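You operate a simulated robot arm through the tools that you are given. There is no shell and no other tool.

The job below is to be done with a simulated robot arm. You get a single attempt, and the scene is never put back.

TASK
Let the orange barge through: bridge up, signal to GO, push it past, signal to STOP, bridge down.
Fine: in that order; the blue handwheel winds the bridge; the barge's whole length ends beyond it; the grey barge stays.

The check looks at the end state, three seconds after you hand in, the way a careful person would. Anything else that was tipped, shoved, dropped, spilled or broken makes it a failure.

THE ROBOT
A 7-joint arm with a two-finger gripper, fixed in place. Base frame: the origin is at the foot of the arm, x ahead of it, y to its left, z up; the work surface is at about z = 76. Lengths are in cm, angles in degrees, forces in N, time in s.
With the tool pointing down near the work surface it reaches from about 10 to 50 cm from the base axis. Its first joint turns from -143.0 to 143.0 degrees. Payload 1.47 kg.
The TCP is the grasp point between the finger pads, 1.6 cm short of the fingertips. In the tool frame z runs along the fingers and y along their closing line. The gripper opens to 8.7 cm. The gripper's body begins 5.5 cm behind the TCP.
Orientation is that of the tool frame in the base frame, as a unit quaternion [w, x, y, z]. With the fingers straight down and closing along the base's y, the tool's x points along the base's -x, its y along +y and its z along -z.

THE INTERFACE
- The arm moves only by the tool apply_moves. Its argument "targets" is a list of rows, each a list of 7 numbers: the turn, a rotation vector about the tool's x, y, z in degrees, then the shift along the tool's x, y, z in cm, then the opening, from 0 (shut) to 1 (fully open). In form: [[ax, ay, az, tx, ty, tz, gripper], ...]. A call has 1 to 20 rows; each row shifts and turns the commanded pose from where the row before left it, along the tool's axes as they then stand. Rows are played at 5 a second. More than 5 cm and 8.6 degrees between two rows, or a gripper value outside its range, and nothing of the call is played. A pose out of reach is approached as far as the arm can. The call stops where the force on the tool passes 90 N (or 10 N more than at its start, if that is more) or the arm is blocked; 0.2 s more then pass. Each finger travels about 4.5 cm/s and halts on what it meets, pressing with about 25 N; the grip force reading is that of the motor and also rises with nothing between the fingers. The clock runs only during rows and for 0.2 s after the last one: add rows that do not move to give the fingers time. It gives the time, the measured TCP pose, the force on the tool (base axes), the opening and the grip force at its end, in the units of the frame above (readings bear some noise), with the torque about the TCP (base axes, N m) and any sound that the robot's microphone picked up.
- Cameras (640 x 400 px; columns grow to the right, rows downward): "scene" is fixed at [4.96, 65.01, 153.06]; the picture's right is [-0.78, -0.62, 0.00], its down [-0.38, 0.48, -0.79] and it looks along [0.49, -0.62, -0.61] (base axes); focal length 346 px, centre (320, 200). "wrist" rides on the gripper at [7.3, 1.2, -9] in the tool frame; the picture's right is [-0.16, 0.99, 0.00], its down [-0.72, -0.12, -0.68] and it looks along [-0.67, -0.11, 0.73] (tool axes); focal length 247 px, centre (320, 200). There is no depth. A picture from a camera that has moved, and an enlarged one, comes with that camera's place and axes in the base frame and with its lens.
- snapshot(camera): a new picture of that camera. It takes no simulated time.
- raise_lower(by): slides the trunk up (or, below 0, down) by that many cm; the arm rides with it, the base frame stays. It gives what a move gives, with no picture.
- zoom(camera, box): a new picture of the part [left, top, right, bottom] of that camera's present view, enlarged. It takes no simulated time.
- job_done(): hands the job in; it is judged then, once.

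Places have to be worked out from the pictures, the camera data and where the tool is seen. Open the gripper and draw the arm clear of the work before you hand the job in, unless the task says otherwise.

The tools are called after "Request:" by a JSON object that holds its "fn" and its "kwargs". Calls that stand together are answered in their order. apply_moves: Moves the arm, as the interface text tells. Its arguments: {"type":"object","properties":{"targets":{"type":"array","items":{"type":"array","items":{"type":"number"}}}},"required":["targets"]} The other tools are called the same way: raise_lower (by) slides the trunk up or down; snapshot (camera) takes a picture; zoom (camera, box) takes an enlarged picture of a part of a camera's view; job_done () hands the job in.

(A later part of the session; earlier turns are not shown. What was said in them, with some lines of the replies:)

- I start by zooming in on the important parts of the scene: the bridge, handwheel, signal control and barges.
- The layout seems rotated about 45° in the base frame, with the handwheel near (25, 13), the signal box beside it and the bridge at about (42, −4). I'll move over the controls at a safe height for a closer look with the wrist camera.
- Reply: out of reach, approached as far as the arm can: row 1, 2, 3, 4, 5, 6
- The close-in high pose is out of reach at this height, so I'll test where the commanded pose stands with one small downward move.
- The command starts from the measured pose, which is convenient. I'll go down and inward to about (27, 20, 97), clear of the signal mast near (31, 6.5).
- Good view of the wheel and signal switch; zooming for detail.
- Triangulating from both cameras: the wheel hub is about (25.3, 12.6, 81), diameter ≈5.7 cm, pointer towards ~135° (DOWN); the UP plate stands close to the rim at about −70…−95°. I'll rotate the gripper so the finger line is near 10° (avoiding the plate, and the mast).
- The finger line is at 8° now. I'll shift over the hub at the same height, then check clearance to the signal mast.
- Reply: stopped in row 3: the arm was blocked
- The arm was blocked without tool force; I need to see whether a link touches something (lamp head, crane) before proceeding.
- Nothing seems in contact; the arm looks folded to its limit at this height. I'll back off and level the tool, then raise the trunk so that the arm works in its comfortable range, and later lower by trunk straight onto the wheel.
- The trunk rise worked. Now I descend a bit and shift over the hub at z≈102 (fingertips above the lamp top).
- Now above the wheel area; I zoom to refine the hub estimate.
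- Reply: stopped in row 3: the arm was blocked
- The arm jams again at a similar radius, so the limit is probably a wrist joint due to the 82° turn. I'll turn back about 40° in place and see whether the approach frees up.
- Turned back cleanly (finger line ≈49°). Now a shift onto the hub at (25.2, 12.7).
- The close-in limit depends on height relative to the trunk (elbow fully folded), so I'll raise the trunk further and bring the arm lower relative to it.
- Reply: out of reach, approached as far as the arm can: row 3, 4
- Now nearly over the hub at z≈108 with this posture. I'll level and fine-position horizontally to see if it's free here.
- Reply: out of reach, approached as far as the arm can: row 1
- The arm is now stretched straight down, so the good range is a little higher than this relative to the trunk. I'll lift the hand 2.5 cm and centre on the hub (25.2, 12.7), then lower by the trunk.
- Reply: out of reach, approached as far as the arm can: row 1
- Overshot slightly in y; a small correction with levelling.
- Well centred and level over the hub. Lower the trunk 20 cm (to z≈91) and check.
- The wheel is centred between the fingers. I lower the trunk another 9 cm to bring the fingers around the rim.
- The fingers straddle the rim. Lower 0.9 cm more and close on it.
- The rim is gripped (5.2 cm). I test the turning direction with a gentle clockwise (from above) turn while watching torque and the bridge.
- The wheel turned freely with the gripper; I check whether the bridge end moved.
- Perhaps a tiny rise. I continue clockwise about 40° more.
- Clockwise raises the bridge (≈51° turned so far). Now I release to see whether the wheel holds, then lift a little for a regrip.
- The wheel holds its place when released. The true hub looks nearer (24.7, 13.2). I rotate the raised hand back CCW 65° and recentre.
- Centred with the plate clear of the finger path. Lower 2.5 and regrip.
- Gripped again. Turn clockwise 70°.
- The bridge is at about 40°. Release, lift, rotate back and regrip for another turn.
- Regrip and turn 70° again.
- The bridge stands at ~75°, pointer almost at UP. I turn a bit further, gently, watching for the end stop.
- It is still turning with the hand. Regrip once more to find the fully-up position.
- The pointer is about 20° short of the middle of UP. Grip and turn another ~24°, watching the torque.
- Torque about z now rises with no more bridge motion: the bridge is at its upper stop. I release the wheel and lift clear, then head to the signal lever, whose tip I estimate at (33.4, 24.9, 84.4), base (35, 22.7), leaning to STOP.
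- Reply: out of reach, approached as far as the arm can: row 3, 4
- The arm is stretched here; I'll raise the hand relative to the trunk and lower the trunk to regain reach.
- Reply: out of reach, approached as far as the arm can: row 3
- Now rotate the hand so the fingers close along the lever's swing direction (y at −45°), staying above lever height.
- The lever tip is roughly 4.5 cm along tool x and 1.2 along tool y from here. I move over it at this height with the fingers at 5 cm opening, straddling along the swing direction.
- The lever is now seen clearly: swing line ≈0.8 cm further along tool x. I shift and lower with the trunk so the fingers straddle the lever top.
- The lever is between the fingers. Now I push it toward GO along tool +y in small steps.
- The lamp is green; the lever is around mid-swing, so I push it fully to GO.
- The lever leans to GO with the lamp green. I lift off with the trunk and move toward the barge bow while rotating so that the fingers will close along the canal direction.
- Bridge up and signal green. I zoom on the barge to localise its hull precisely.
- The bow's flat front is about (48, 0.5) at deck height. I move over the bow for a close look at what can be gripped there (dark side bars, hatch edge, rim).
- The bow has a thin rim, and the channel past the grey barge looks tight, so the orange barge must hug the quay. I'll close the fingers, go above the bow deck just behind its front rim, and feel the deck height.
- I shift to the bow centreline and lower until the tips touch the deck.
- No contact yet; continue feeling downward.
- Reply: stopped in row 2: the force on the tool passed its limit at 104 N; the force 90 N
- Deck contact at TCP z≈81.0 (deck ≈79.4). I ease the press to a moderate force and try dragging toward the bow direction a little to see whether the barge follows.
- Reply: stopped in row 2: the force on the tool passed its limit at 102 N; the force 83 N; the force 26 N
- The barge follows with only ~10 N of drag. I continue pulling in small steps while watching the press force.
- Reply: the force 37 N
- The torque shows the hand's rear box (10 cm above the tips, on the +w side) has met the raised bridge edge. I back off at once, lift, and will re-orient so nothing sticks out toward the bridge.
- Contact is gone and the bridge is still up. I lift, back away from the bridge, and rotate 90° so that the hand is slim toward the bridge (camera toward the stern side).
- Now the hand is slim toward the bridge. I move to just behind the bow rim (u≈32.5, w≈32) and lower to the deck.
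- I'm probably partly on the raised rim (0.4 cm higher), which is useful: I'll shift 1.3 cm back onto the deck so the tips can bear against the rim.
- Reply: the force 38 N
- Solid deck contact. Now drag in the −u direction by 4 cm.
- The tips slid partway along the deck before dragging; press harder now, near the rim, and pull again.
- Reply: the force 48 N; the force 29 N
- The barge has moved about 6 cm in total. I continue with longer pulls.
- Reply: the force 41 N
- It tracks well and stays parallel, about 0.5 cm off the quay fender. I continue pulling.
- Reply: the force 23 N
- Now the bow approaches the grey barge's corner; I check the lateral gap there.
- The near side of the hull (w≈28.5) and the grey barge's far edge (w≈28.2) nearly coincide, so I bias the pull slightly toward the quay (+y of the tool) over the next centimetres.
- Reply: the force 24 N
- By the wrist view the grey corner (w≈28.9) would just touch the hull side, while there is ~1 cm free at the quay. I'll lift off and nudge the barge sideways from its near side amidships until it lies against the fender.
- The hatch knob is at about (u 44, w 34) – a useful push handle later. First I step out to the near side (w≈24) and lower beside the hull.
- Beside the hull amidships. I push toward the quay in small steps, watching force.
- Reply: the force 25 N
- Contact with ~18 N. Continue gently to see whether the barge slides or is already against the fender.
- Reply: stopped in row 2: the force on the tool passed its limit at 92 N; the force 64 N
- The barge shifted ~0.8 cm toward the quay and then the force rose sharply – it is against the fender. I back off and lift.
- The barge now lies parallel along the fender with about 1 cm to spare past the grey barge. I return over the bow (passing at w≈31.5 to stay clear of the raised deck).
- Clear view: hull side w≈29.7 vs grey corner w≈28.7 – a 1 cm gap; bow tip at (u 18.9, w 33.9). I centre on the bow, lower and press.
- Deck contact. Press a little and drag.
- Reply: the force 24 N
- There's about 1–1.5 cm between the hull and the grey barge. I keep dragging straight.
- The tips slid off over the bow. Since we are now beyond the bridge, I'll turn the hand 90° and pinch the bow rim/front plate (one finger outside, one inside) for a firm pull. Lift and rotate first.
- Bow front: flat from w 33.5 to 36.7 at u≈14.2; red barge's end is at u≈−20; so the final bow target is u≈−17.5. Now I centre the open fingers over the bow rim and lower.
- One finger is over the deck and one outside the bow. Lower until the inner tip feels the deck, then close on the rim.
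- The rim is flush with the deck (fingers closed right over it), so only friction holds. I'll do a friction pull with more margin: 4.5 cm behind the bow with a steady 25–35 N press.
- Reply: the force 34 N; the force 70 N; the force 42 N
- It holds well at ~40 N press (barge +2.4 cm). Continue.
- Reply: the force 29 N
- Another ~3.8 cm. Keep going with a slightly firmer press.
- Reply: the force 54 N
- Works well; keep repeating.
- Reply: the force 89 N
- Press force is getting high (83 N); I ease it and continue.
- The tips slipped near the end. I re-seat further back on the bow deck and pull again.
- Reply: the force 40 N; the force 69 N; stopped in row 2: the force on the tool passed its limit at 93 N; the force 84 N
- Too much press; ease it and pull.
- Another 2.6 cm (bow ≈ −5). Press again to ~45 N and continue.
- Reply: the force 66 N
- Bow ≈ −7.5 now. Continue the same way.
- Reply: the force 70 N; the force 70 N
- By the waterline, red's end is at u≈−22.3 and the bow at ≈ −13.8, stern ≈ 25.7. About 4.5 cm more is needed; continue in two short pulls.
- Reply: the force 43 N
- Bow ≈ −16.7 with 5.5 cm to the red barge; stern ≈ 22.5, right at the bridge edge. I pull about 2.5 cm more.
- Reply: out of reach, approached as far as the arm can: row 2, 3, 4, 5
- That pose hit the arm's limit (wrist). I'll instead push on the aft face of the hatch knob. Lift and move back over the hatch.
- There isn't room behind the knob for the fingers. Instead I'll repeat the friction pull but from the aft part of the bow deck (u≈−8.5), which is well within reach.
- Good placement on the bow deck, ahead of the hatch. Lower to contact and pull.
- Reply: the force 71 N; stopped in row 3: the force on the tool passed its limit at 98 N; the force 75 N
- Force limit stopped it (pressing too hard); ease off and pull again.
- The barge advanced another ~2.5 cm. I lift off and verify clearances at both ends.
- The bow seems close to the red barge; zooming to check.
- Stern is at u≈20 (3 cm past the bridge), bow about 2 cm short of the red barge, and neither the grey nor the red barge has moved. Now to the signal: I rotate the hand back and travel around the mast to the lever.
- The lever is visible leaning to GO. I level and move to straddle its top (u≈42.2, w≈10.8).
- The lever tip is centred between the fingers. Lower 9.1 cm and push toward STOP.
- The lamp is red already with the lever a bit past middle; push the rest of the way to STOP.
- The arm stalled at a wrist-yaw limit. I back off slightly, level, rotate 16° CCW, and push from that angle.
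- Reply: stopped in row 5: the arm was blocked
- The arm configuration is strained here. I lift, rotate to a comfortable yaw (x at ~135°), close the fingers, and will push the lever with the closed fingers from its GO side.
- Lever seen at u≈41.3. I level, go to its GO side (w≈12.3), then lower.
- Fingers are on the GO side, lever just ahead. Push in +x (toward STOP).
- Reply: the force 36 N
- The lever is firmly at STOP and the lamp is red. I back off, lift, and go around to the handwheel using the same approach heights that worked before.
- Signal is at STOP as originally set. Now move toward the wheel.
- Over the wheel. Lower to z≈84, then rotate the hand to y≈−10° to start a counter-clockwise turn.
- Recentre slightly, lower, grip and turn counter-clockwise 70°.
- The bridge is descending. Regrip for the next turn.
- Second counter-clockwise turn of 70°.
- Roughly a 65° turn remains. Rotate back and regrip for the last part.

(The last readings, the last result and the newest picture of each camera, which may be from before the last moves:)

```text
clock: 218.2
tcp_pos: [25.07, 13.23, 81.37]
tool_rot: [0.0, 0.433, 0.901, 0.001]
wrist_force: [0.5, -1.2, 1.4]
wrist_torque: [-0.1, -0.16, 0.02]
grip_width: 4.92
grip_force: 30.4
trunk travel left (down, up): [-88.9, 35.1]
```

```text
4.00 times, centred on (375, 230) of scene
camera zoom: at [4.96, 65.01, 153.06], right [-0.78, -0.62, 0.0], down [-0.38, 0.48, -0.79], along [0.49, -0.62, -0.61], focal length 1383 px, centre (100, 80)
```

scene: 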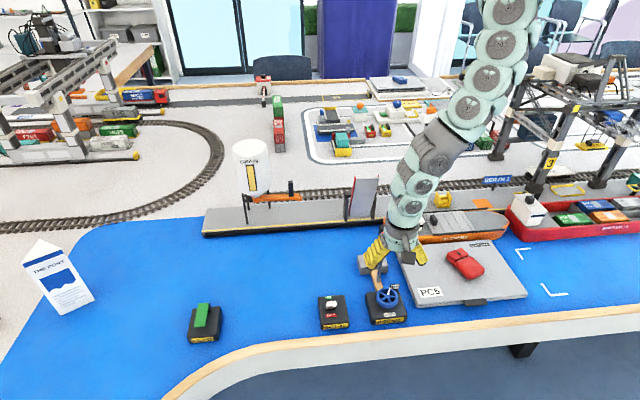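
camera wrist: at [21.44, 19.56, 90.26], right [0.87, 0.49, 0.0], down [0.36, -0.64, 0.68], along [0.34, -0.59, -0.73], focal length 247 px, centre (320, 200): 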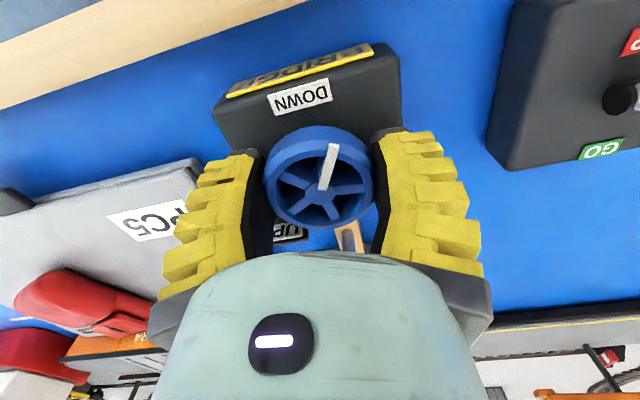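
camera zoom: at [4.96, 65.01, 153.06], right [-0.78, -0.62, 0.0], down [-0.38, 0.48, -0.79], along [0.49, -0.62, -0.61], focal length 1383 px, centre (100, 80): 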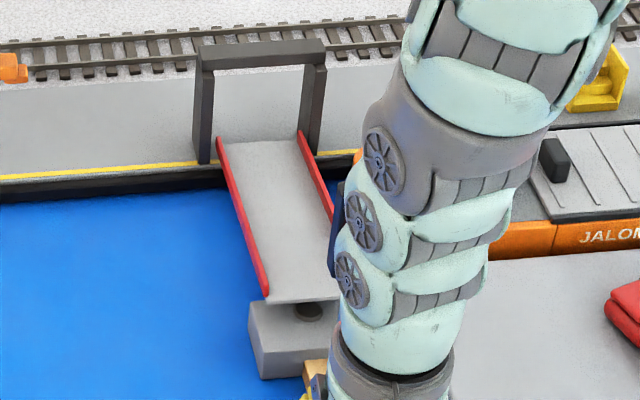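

Almost down. Continue ~25° gently until the stop.

Request:
{"fn": "apply_moves", "kwargs": {"targets": [[0, 0, -5, 0, 0, 0, 0.4], [0, 0, -5, 0, 0, 0, 0.4], [0, 0, -5, 0, 0, 0, 0.4], [0, 0, -3, 0, 0, 0, 0.4], [0, 0, 0, 0, 0, 0, 0.4]]}}

Request:
{"fn": "snapshot", "kwargs": {"camera": "wrist"}}

Request:
{"fn": "zoom", "kwargs": {"camera": "scene", "box": [330, 180, 420, 280]}}

```text
clock: 219.4
tcp_pos: [25.08, 13.14, 81.33]
tool_rot: [0.001, 0.287, 0.958, -0.001]
wrist_force: [2.5, -5.6, 7.3]
wrist_torque: [0.08, 0.06, 0.02]
grip_width: 4.92
grip_force: 29.9
trunk travel left (down, up): [-88.9, 35.1]
```

```text
taken
camera wrist: at [19.62, 18.11, 90.24], right [0.67, 0.74, 0.0], down [0.54, -0.49, 0.68], along [0.5, -0.46, -0.73], focal length 247 px, centre (320, 200)
```

wrist: 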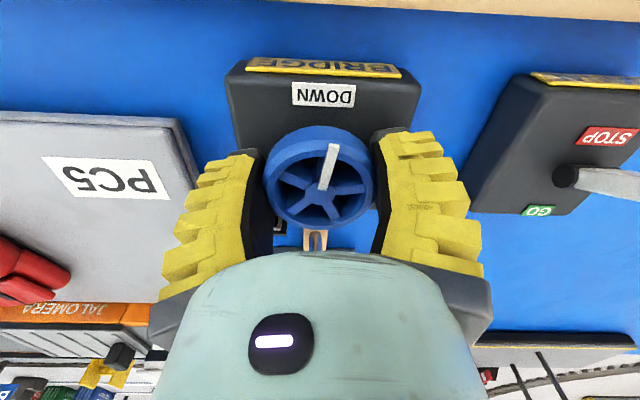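

```text
4.00 times, centred on (375, 230) of scene
camera zoom: at [4.96, 65.01, 153.06], right [-0.78, -0.62, 0.0], down [-0.38, 0.48, -0.79], along [0.49, -0.62, -0.61], focal length 1383 px, centre (100, 80)
```

zoom: 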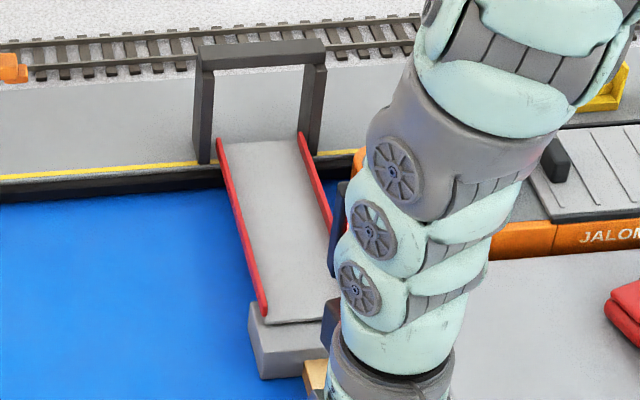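

The bridge deck looks seated; the pointer is a few degrees from its original mark, so I turn a touch more until resistance.

Request:
{"fn": "apply_moves", "kwargs": {"targets": [[0, 0, -3, 0, 0, 0, 0.4], [0, 0, -3, 0, 0, 0, 0.4], [0, 0, -2, 0, 0, 0, 0.4], [0, 0, 0, 0, 0, 0, 0.4]]}}

Request:
{"fn": "snapshot", "kwargs": {"camera": "wrist"}}

Request:
{"fn": "zoom", "kwargs": {"camera": "scene", "box": [330, 180, 420, 280]}}

```text
clock: 220.4
tcp_pos: [25.09, 13.14, 81.28]
tool_rot: [0.0, 0.219, 0.976, 0.0]
wrist_force: [0.1, -6.5, 4.8]
wrist_torque: [-0.02, -0.16, -0.02]
grip_width: 4.94
grip_force: 30.1
trunk travel left (down, up): [-88.9, 35.1]
```

```text
taken
camera wrist: at [18.99, 17.28, 90.25], right [0.57, 0.82, 0.0], down [0.6, -0.41, 0.68], along [0.56, -0.38, -0.73], focal length 247 px, centre (320, 200)
```

wrist: 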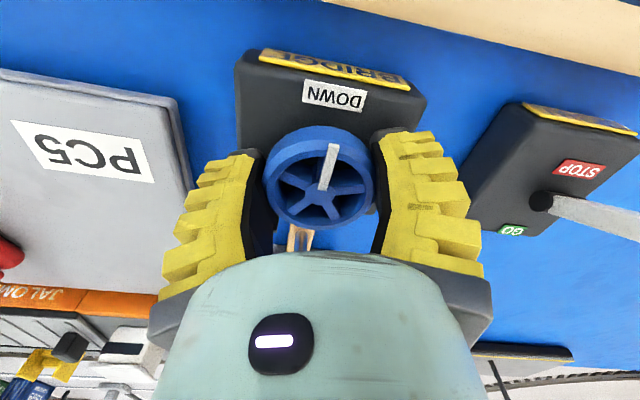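

```text
4.00 times, centred on (375, 230) of scene
camera zoom: at [4.96, 65.01, 153.06], right [-0.78, -0.62, 0.0], down [-0.38, 0.48, -0.79], along [0.49, -0.62, -0.61], focal length 1383 px, centre (100, 80)
```

zoom: 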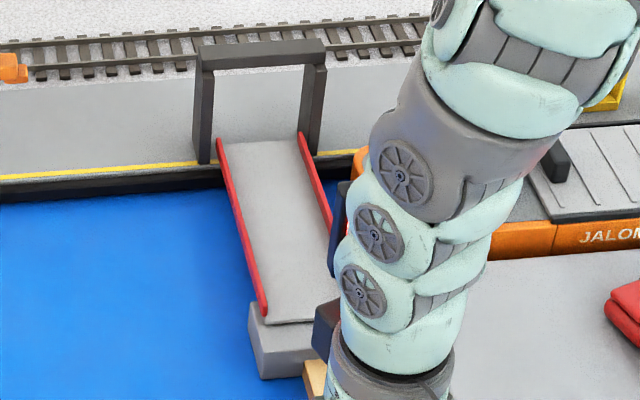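

The pointer is back at its original DOWN mark and the deck is seated on the pier as at the start. Release and lift straight up, then draw clear.

Request:
{"fn": "apply_moves", "kwargs": {"targets": [[0, 0, 0, 0, 0, 0, 0.6], [0, 0, 0, 0, 0, 0, 0.8], [0, 0, 0, 0, 0, 0, 0.9], [0, 0, 0, 0, 0, 0, 0.9], [0, 0, 0, 0, 0, 0, 0.9]]}}

Request:
{"fn": "raise_lower", "kwargs": {"by": 25}}

Request:
{"fn": "snapshot", "kwargs": {"camera": "scene"}}

Request:
{"fn": "zoom", "kwargs": {"camera": "scene", "box": [310, 190, 450, 340]}}

Request:
{"fn": "snapshot", "kwargs": {"camera": "wrist"}}

```text
clock: 221.6
tcp_pos: [24.94, 13.28, 81.33]
tool_rot: [0.0, 0.221, 0.975, 0.001]
wrist_force: [0.0, 0.4, 0.6]
wrist_torque: [-0.03, 0.02, -0.01]
grip_width: 8.01
grip_force: 1.4
trunk travel left (down, up): [-88.9, 35.1]
```

```text
clock: 224.2
tcp_pos: [24.91, 13.37, 106.48]
tool_rot: [0.0, 0.22, 0.976, 0.001]
wrist_force: [1.0, 0.7, 0.0]
wrist_torque: [0.05, 0.0, 0.0]
grip_width: 8.04
grip_force: 1.7
trunk travel left (down, up): [-113.9, 10.1]
```

```text
taken
```

scene: 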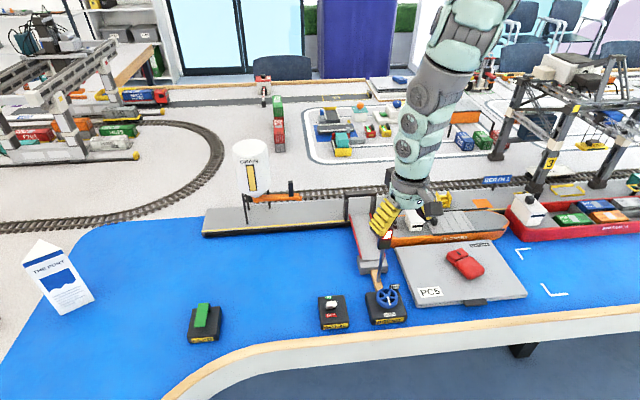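

```text
2.67 times, centred on (380, 265) of scene
camera zoom: at [4.96, 65.01, 153.06], right [-0.78, -0.62, 0.0], down [-0.38, 0.48, -0.79], along [0.49, -0.62, -0.61], focal length 922 px, centre (160, 27)
```

zoom: 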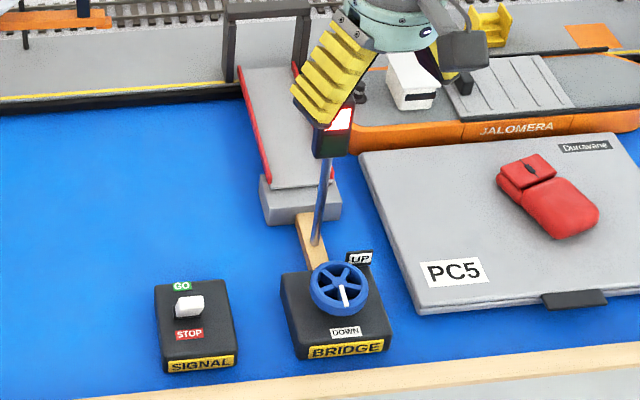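

```text
taken
camera wrist: at [18.97, 17.43, 115.26], right [0.57, 0.82, 0.0], down [0.6, -0.42, 0.68], along [0.56, -0.38, -0.73], focal length 247 px, centre (320, 200)
```

wrist: 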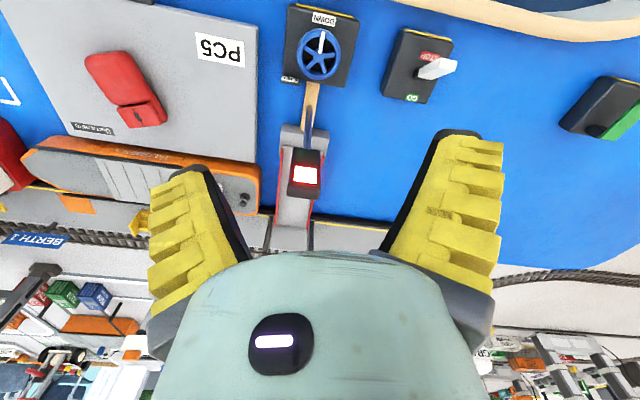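

Bridge down, signal red. I withdraw the arm further and take final verification pictures.

Request:
{"fn": "raise_lower", "kwargs": {"by": 9}}

Request:
{"fn": "apply_moves", "kwargs": {"targets": [[0, 0, 0, 0, 4, -1, 1], [0, 0, 0, 0, 4, -1, 1], [0, 0, 0, 0, 3, -1, 1], [0, 0, 0, 0, 0, 0, 1]]}}

Request:
{"fn": "zoom", "kwargs": {"camera": "scene", "box": [330, 180, 430, 280]}}

Request:
{"fn": "zoom", "kwargs": {"camera": "scene", "box": [340, 190, 580, 320]}}

Request:
{"fn": "snapshot", "kwargs": {"camera": "scene"}}

Request:
{"fn": "snapshot", "kwargs": {"camera": "wrist"}}

```text
clock: 225.4
tcp_pos: [25.09, 13.18, 115.41]
tool_rot: [0.0, 0.22, 0.975, 0.001]
wrist_force: [-0.1, -0.3, 0.4]
wrist_torque: [0.02, 0.02, 0.0]
grip_width: 8.06
grip_force: 1.5
trunk travel left (down, up): [-122.9, 1.1]
```

```text
clock: 226.4
tcp_pos: [29.98, 23.42, 118.47]
tool_rot: [0.0, 0.219, 0.976, 0.001]
wrist_force: [0.2, 0.0, 0.4]
wrist_torque: [-0.03, -0.01, -0.03]
grip_width: 8.69
grip_force: 0.0
trunk travel left (down, up): [-122.9, 1.1]
```

```text
4.00 times, centred on (380, 230) of scene
camera zoom: at [4.96, 65.01, 153.06], right [-0.78, -0.62, 0.0], down [-0.38, 0.48, -0.79], along [0.49, -0.62, -0.61], focal length 1383 px, centre (80, 80)
```

zoom: 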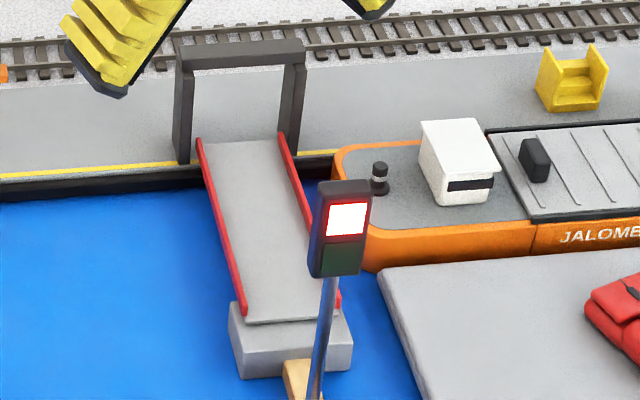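

```text
2.67 times, centred on (460, 255) of scene
camera zoom: at [4.96, 65.01, 153.06], right [-0.78, -0.62, 0.0], down [-0.38, 0.48, -0.79], along [0.49, -0.62, -0.61], focal length 922 px, centre (-53, 53)
```

zoom: 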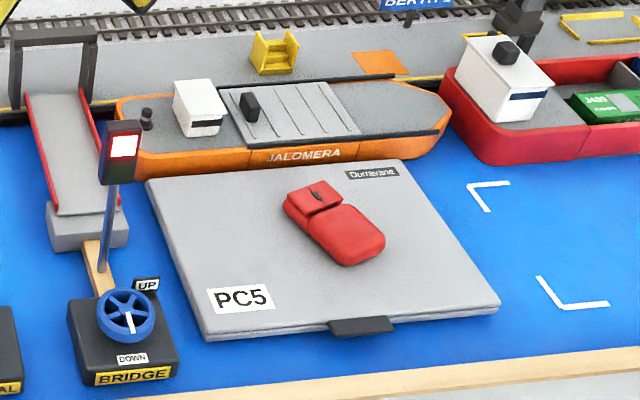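

```text
taken
```

scene: 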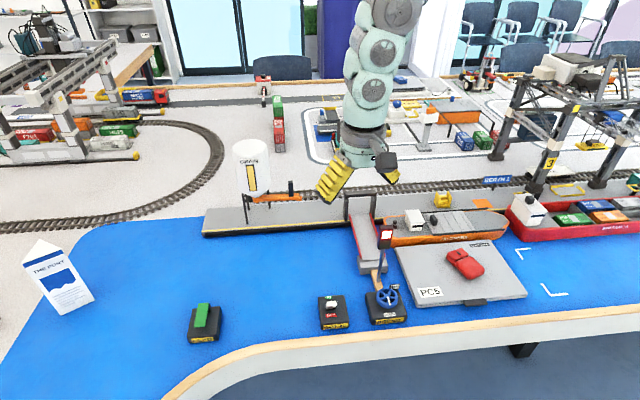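

```text
taken
camera wrist: at [23.88, 27.44, 127.37], right [0.57, 0.82, 0.0], down [0.6, -0.41, 0.68], along [0.56, -0.38, -0.73], focal length 247 px, centre (320, 200)
```

wrist: 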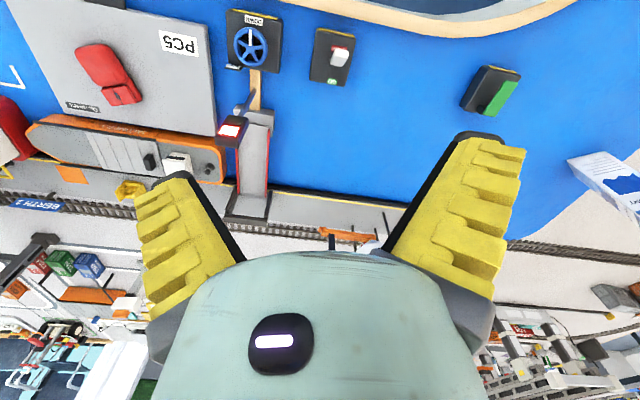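

Everything checks out: the bridge deck is seated as at the start, the signal is red with its lever at STOP, and the orange barge lies wholly beyond the bridge. The grey and red barges are where they began, and the arm is clear with the gripper open, so I hand the job in.

Request:
{"fn": "job_done", "kwargs": {}}

```text
The job is handed in.
```

I took the orange barge through in the order you asked: bridge up, signal to GO, barge past, signal to STOP, bridge down. The job is handed in.

- **Bridge:** it is down, with its end resting on the pier as it was at the start. The blue handwheel's pointer is back at its DOWN mark.
- **Signal:** the lever is at STOP and the lamp is red.
- **Orange barge:** its whole length is beyond the bridge. I estimate the stern about 3 cm past the deck edge and the bow about 2 cm short of the red barge.
- **Grey and red barges:** compared with the first pictures, neither has moved.
- **Arm:** it is clear of the work with the gripper open.

- **How the barge moved:** I mostly pulled it, by pressing the fingertips on its bow deck, because the stern was out of the arm's reach. I also nudged it sideways once, against the quay, so it would clear the grey barge.
- **One contact:** early on, the hand touched the edge of the raised bridge at about 37 N. I backed off at once, and the bridge stayed up and later wound down normally.
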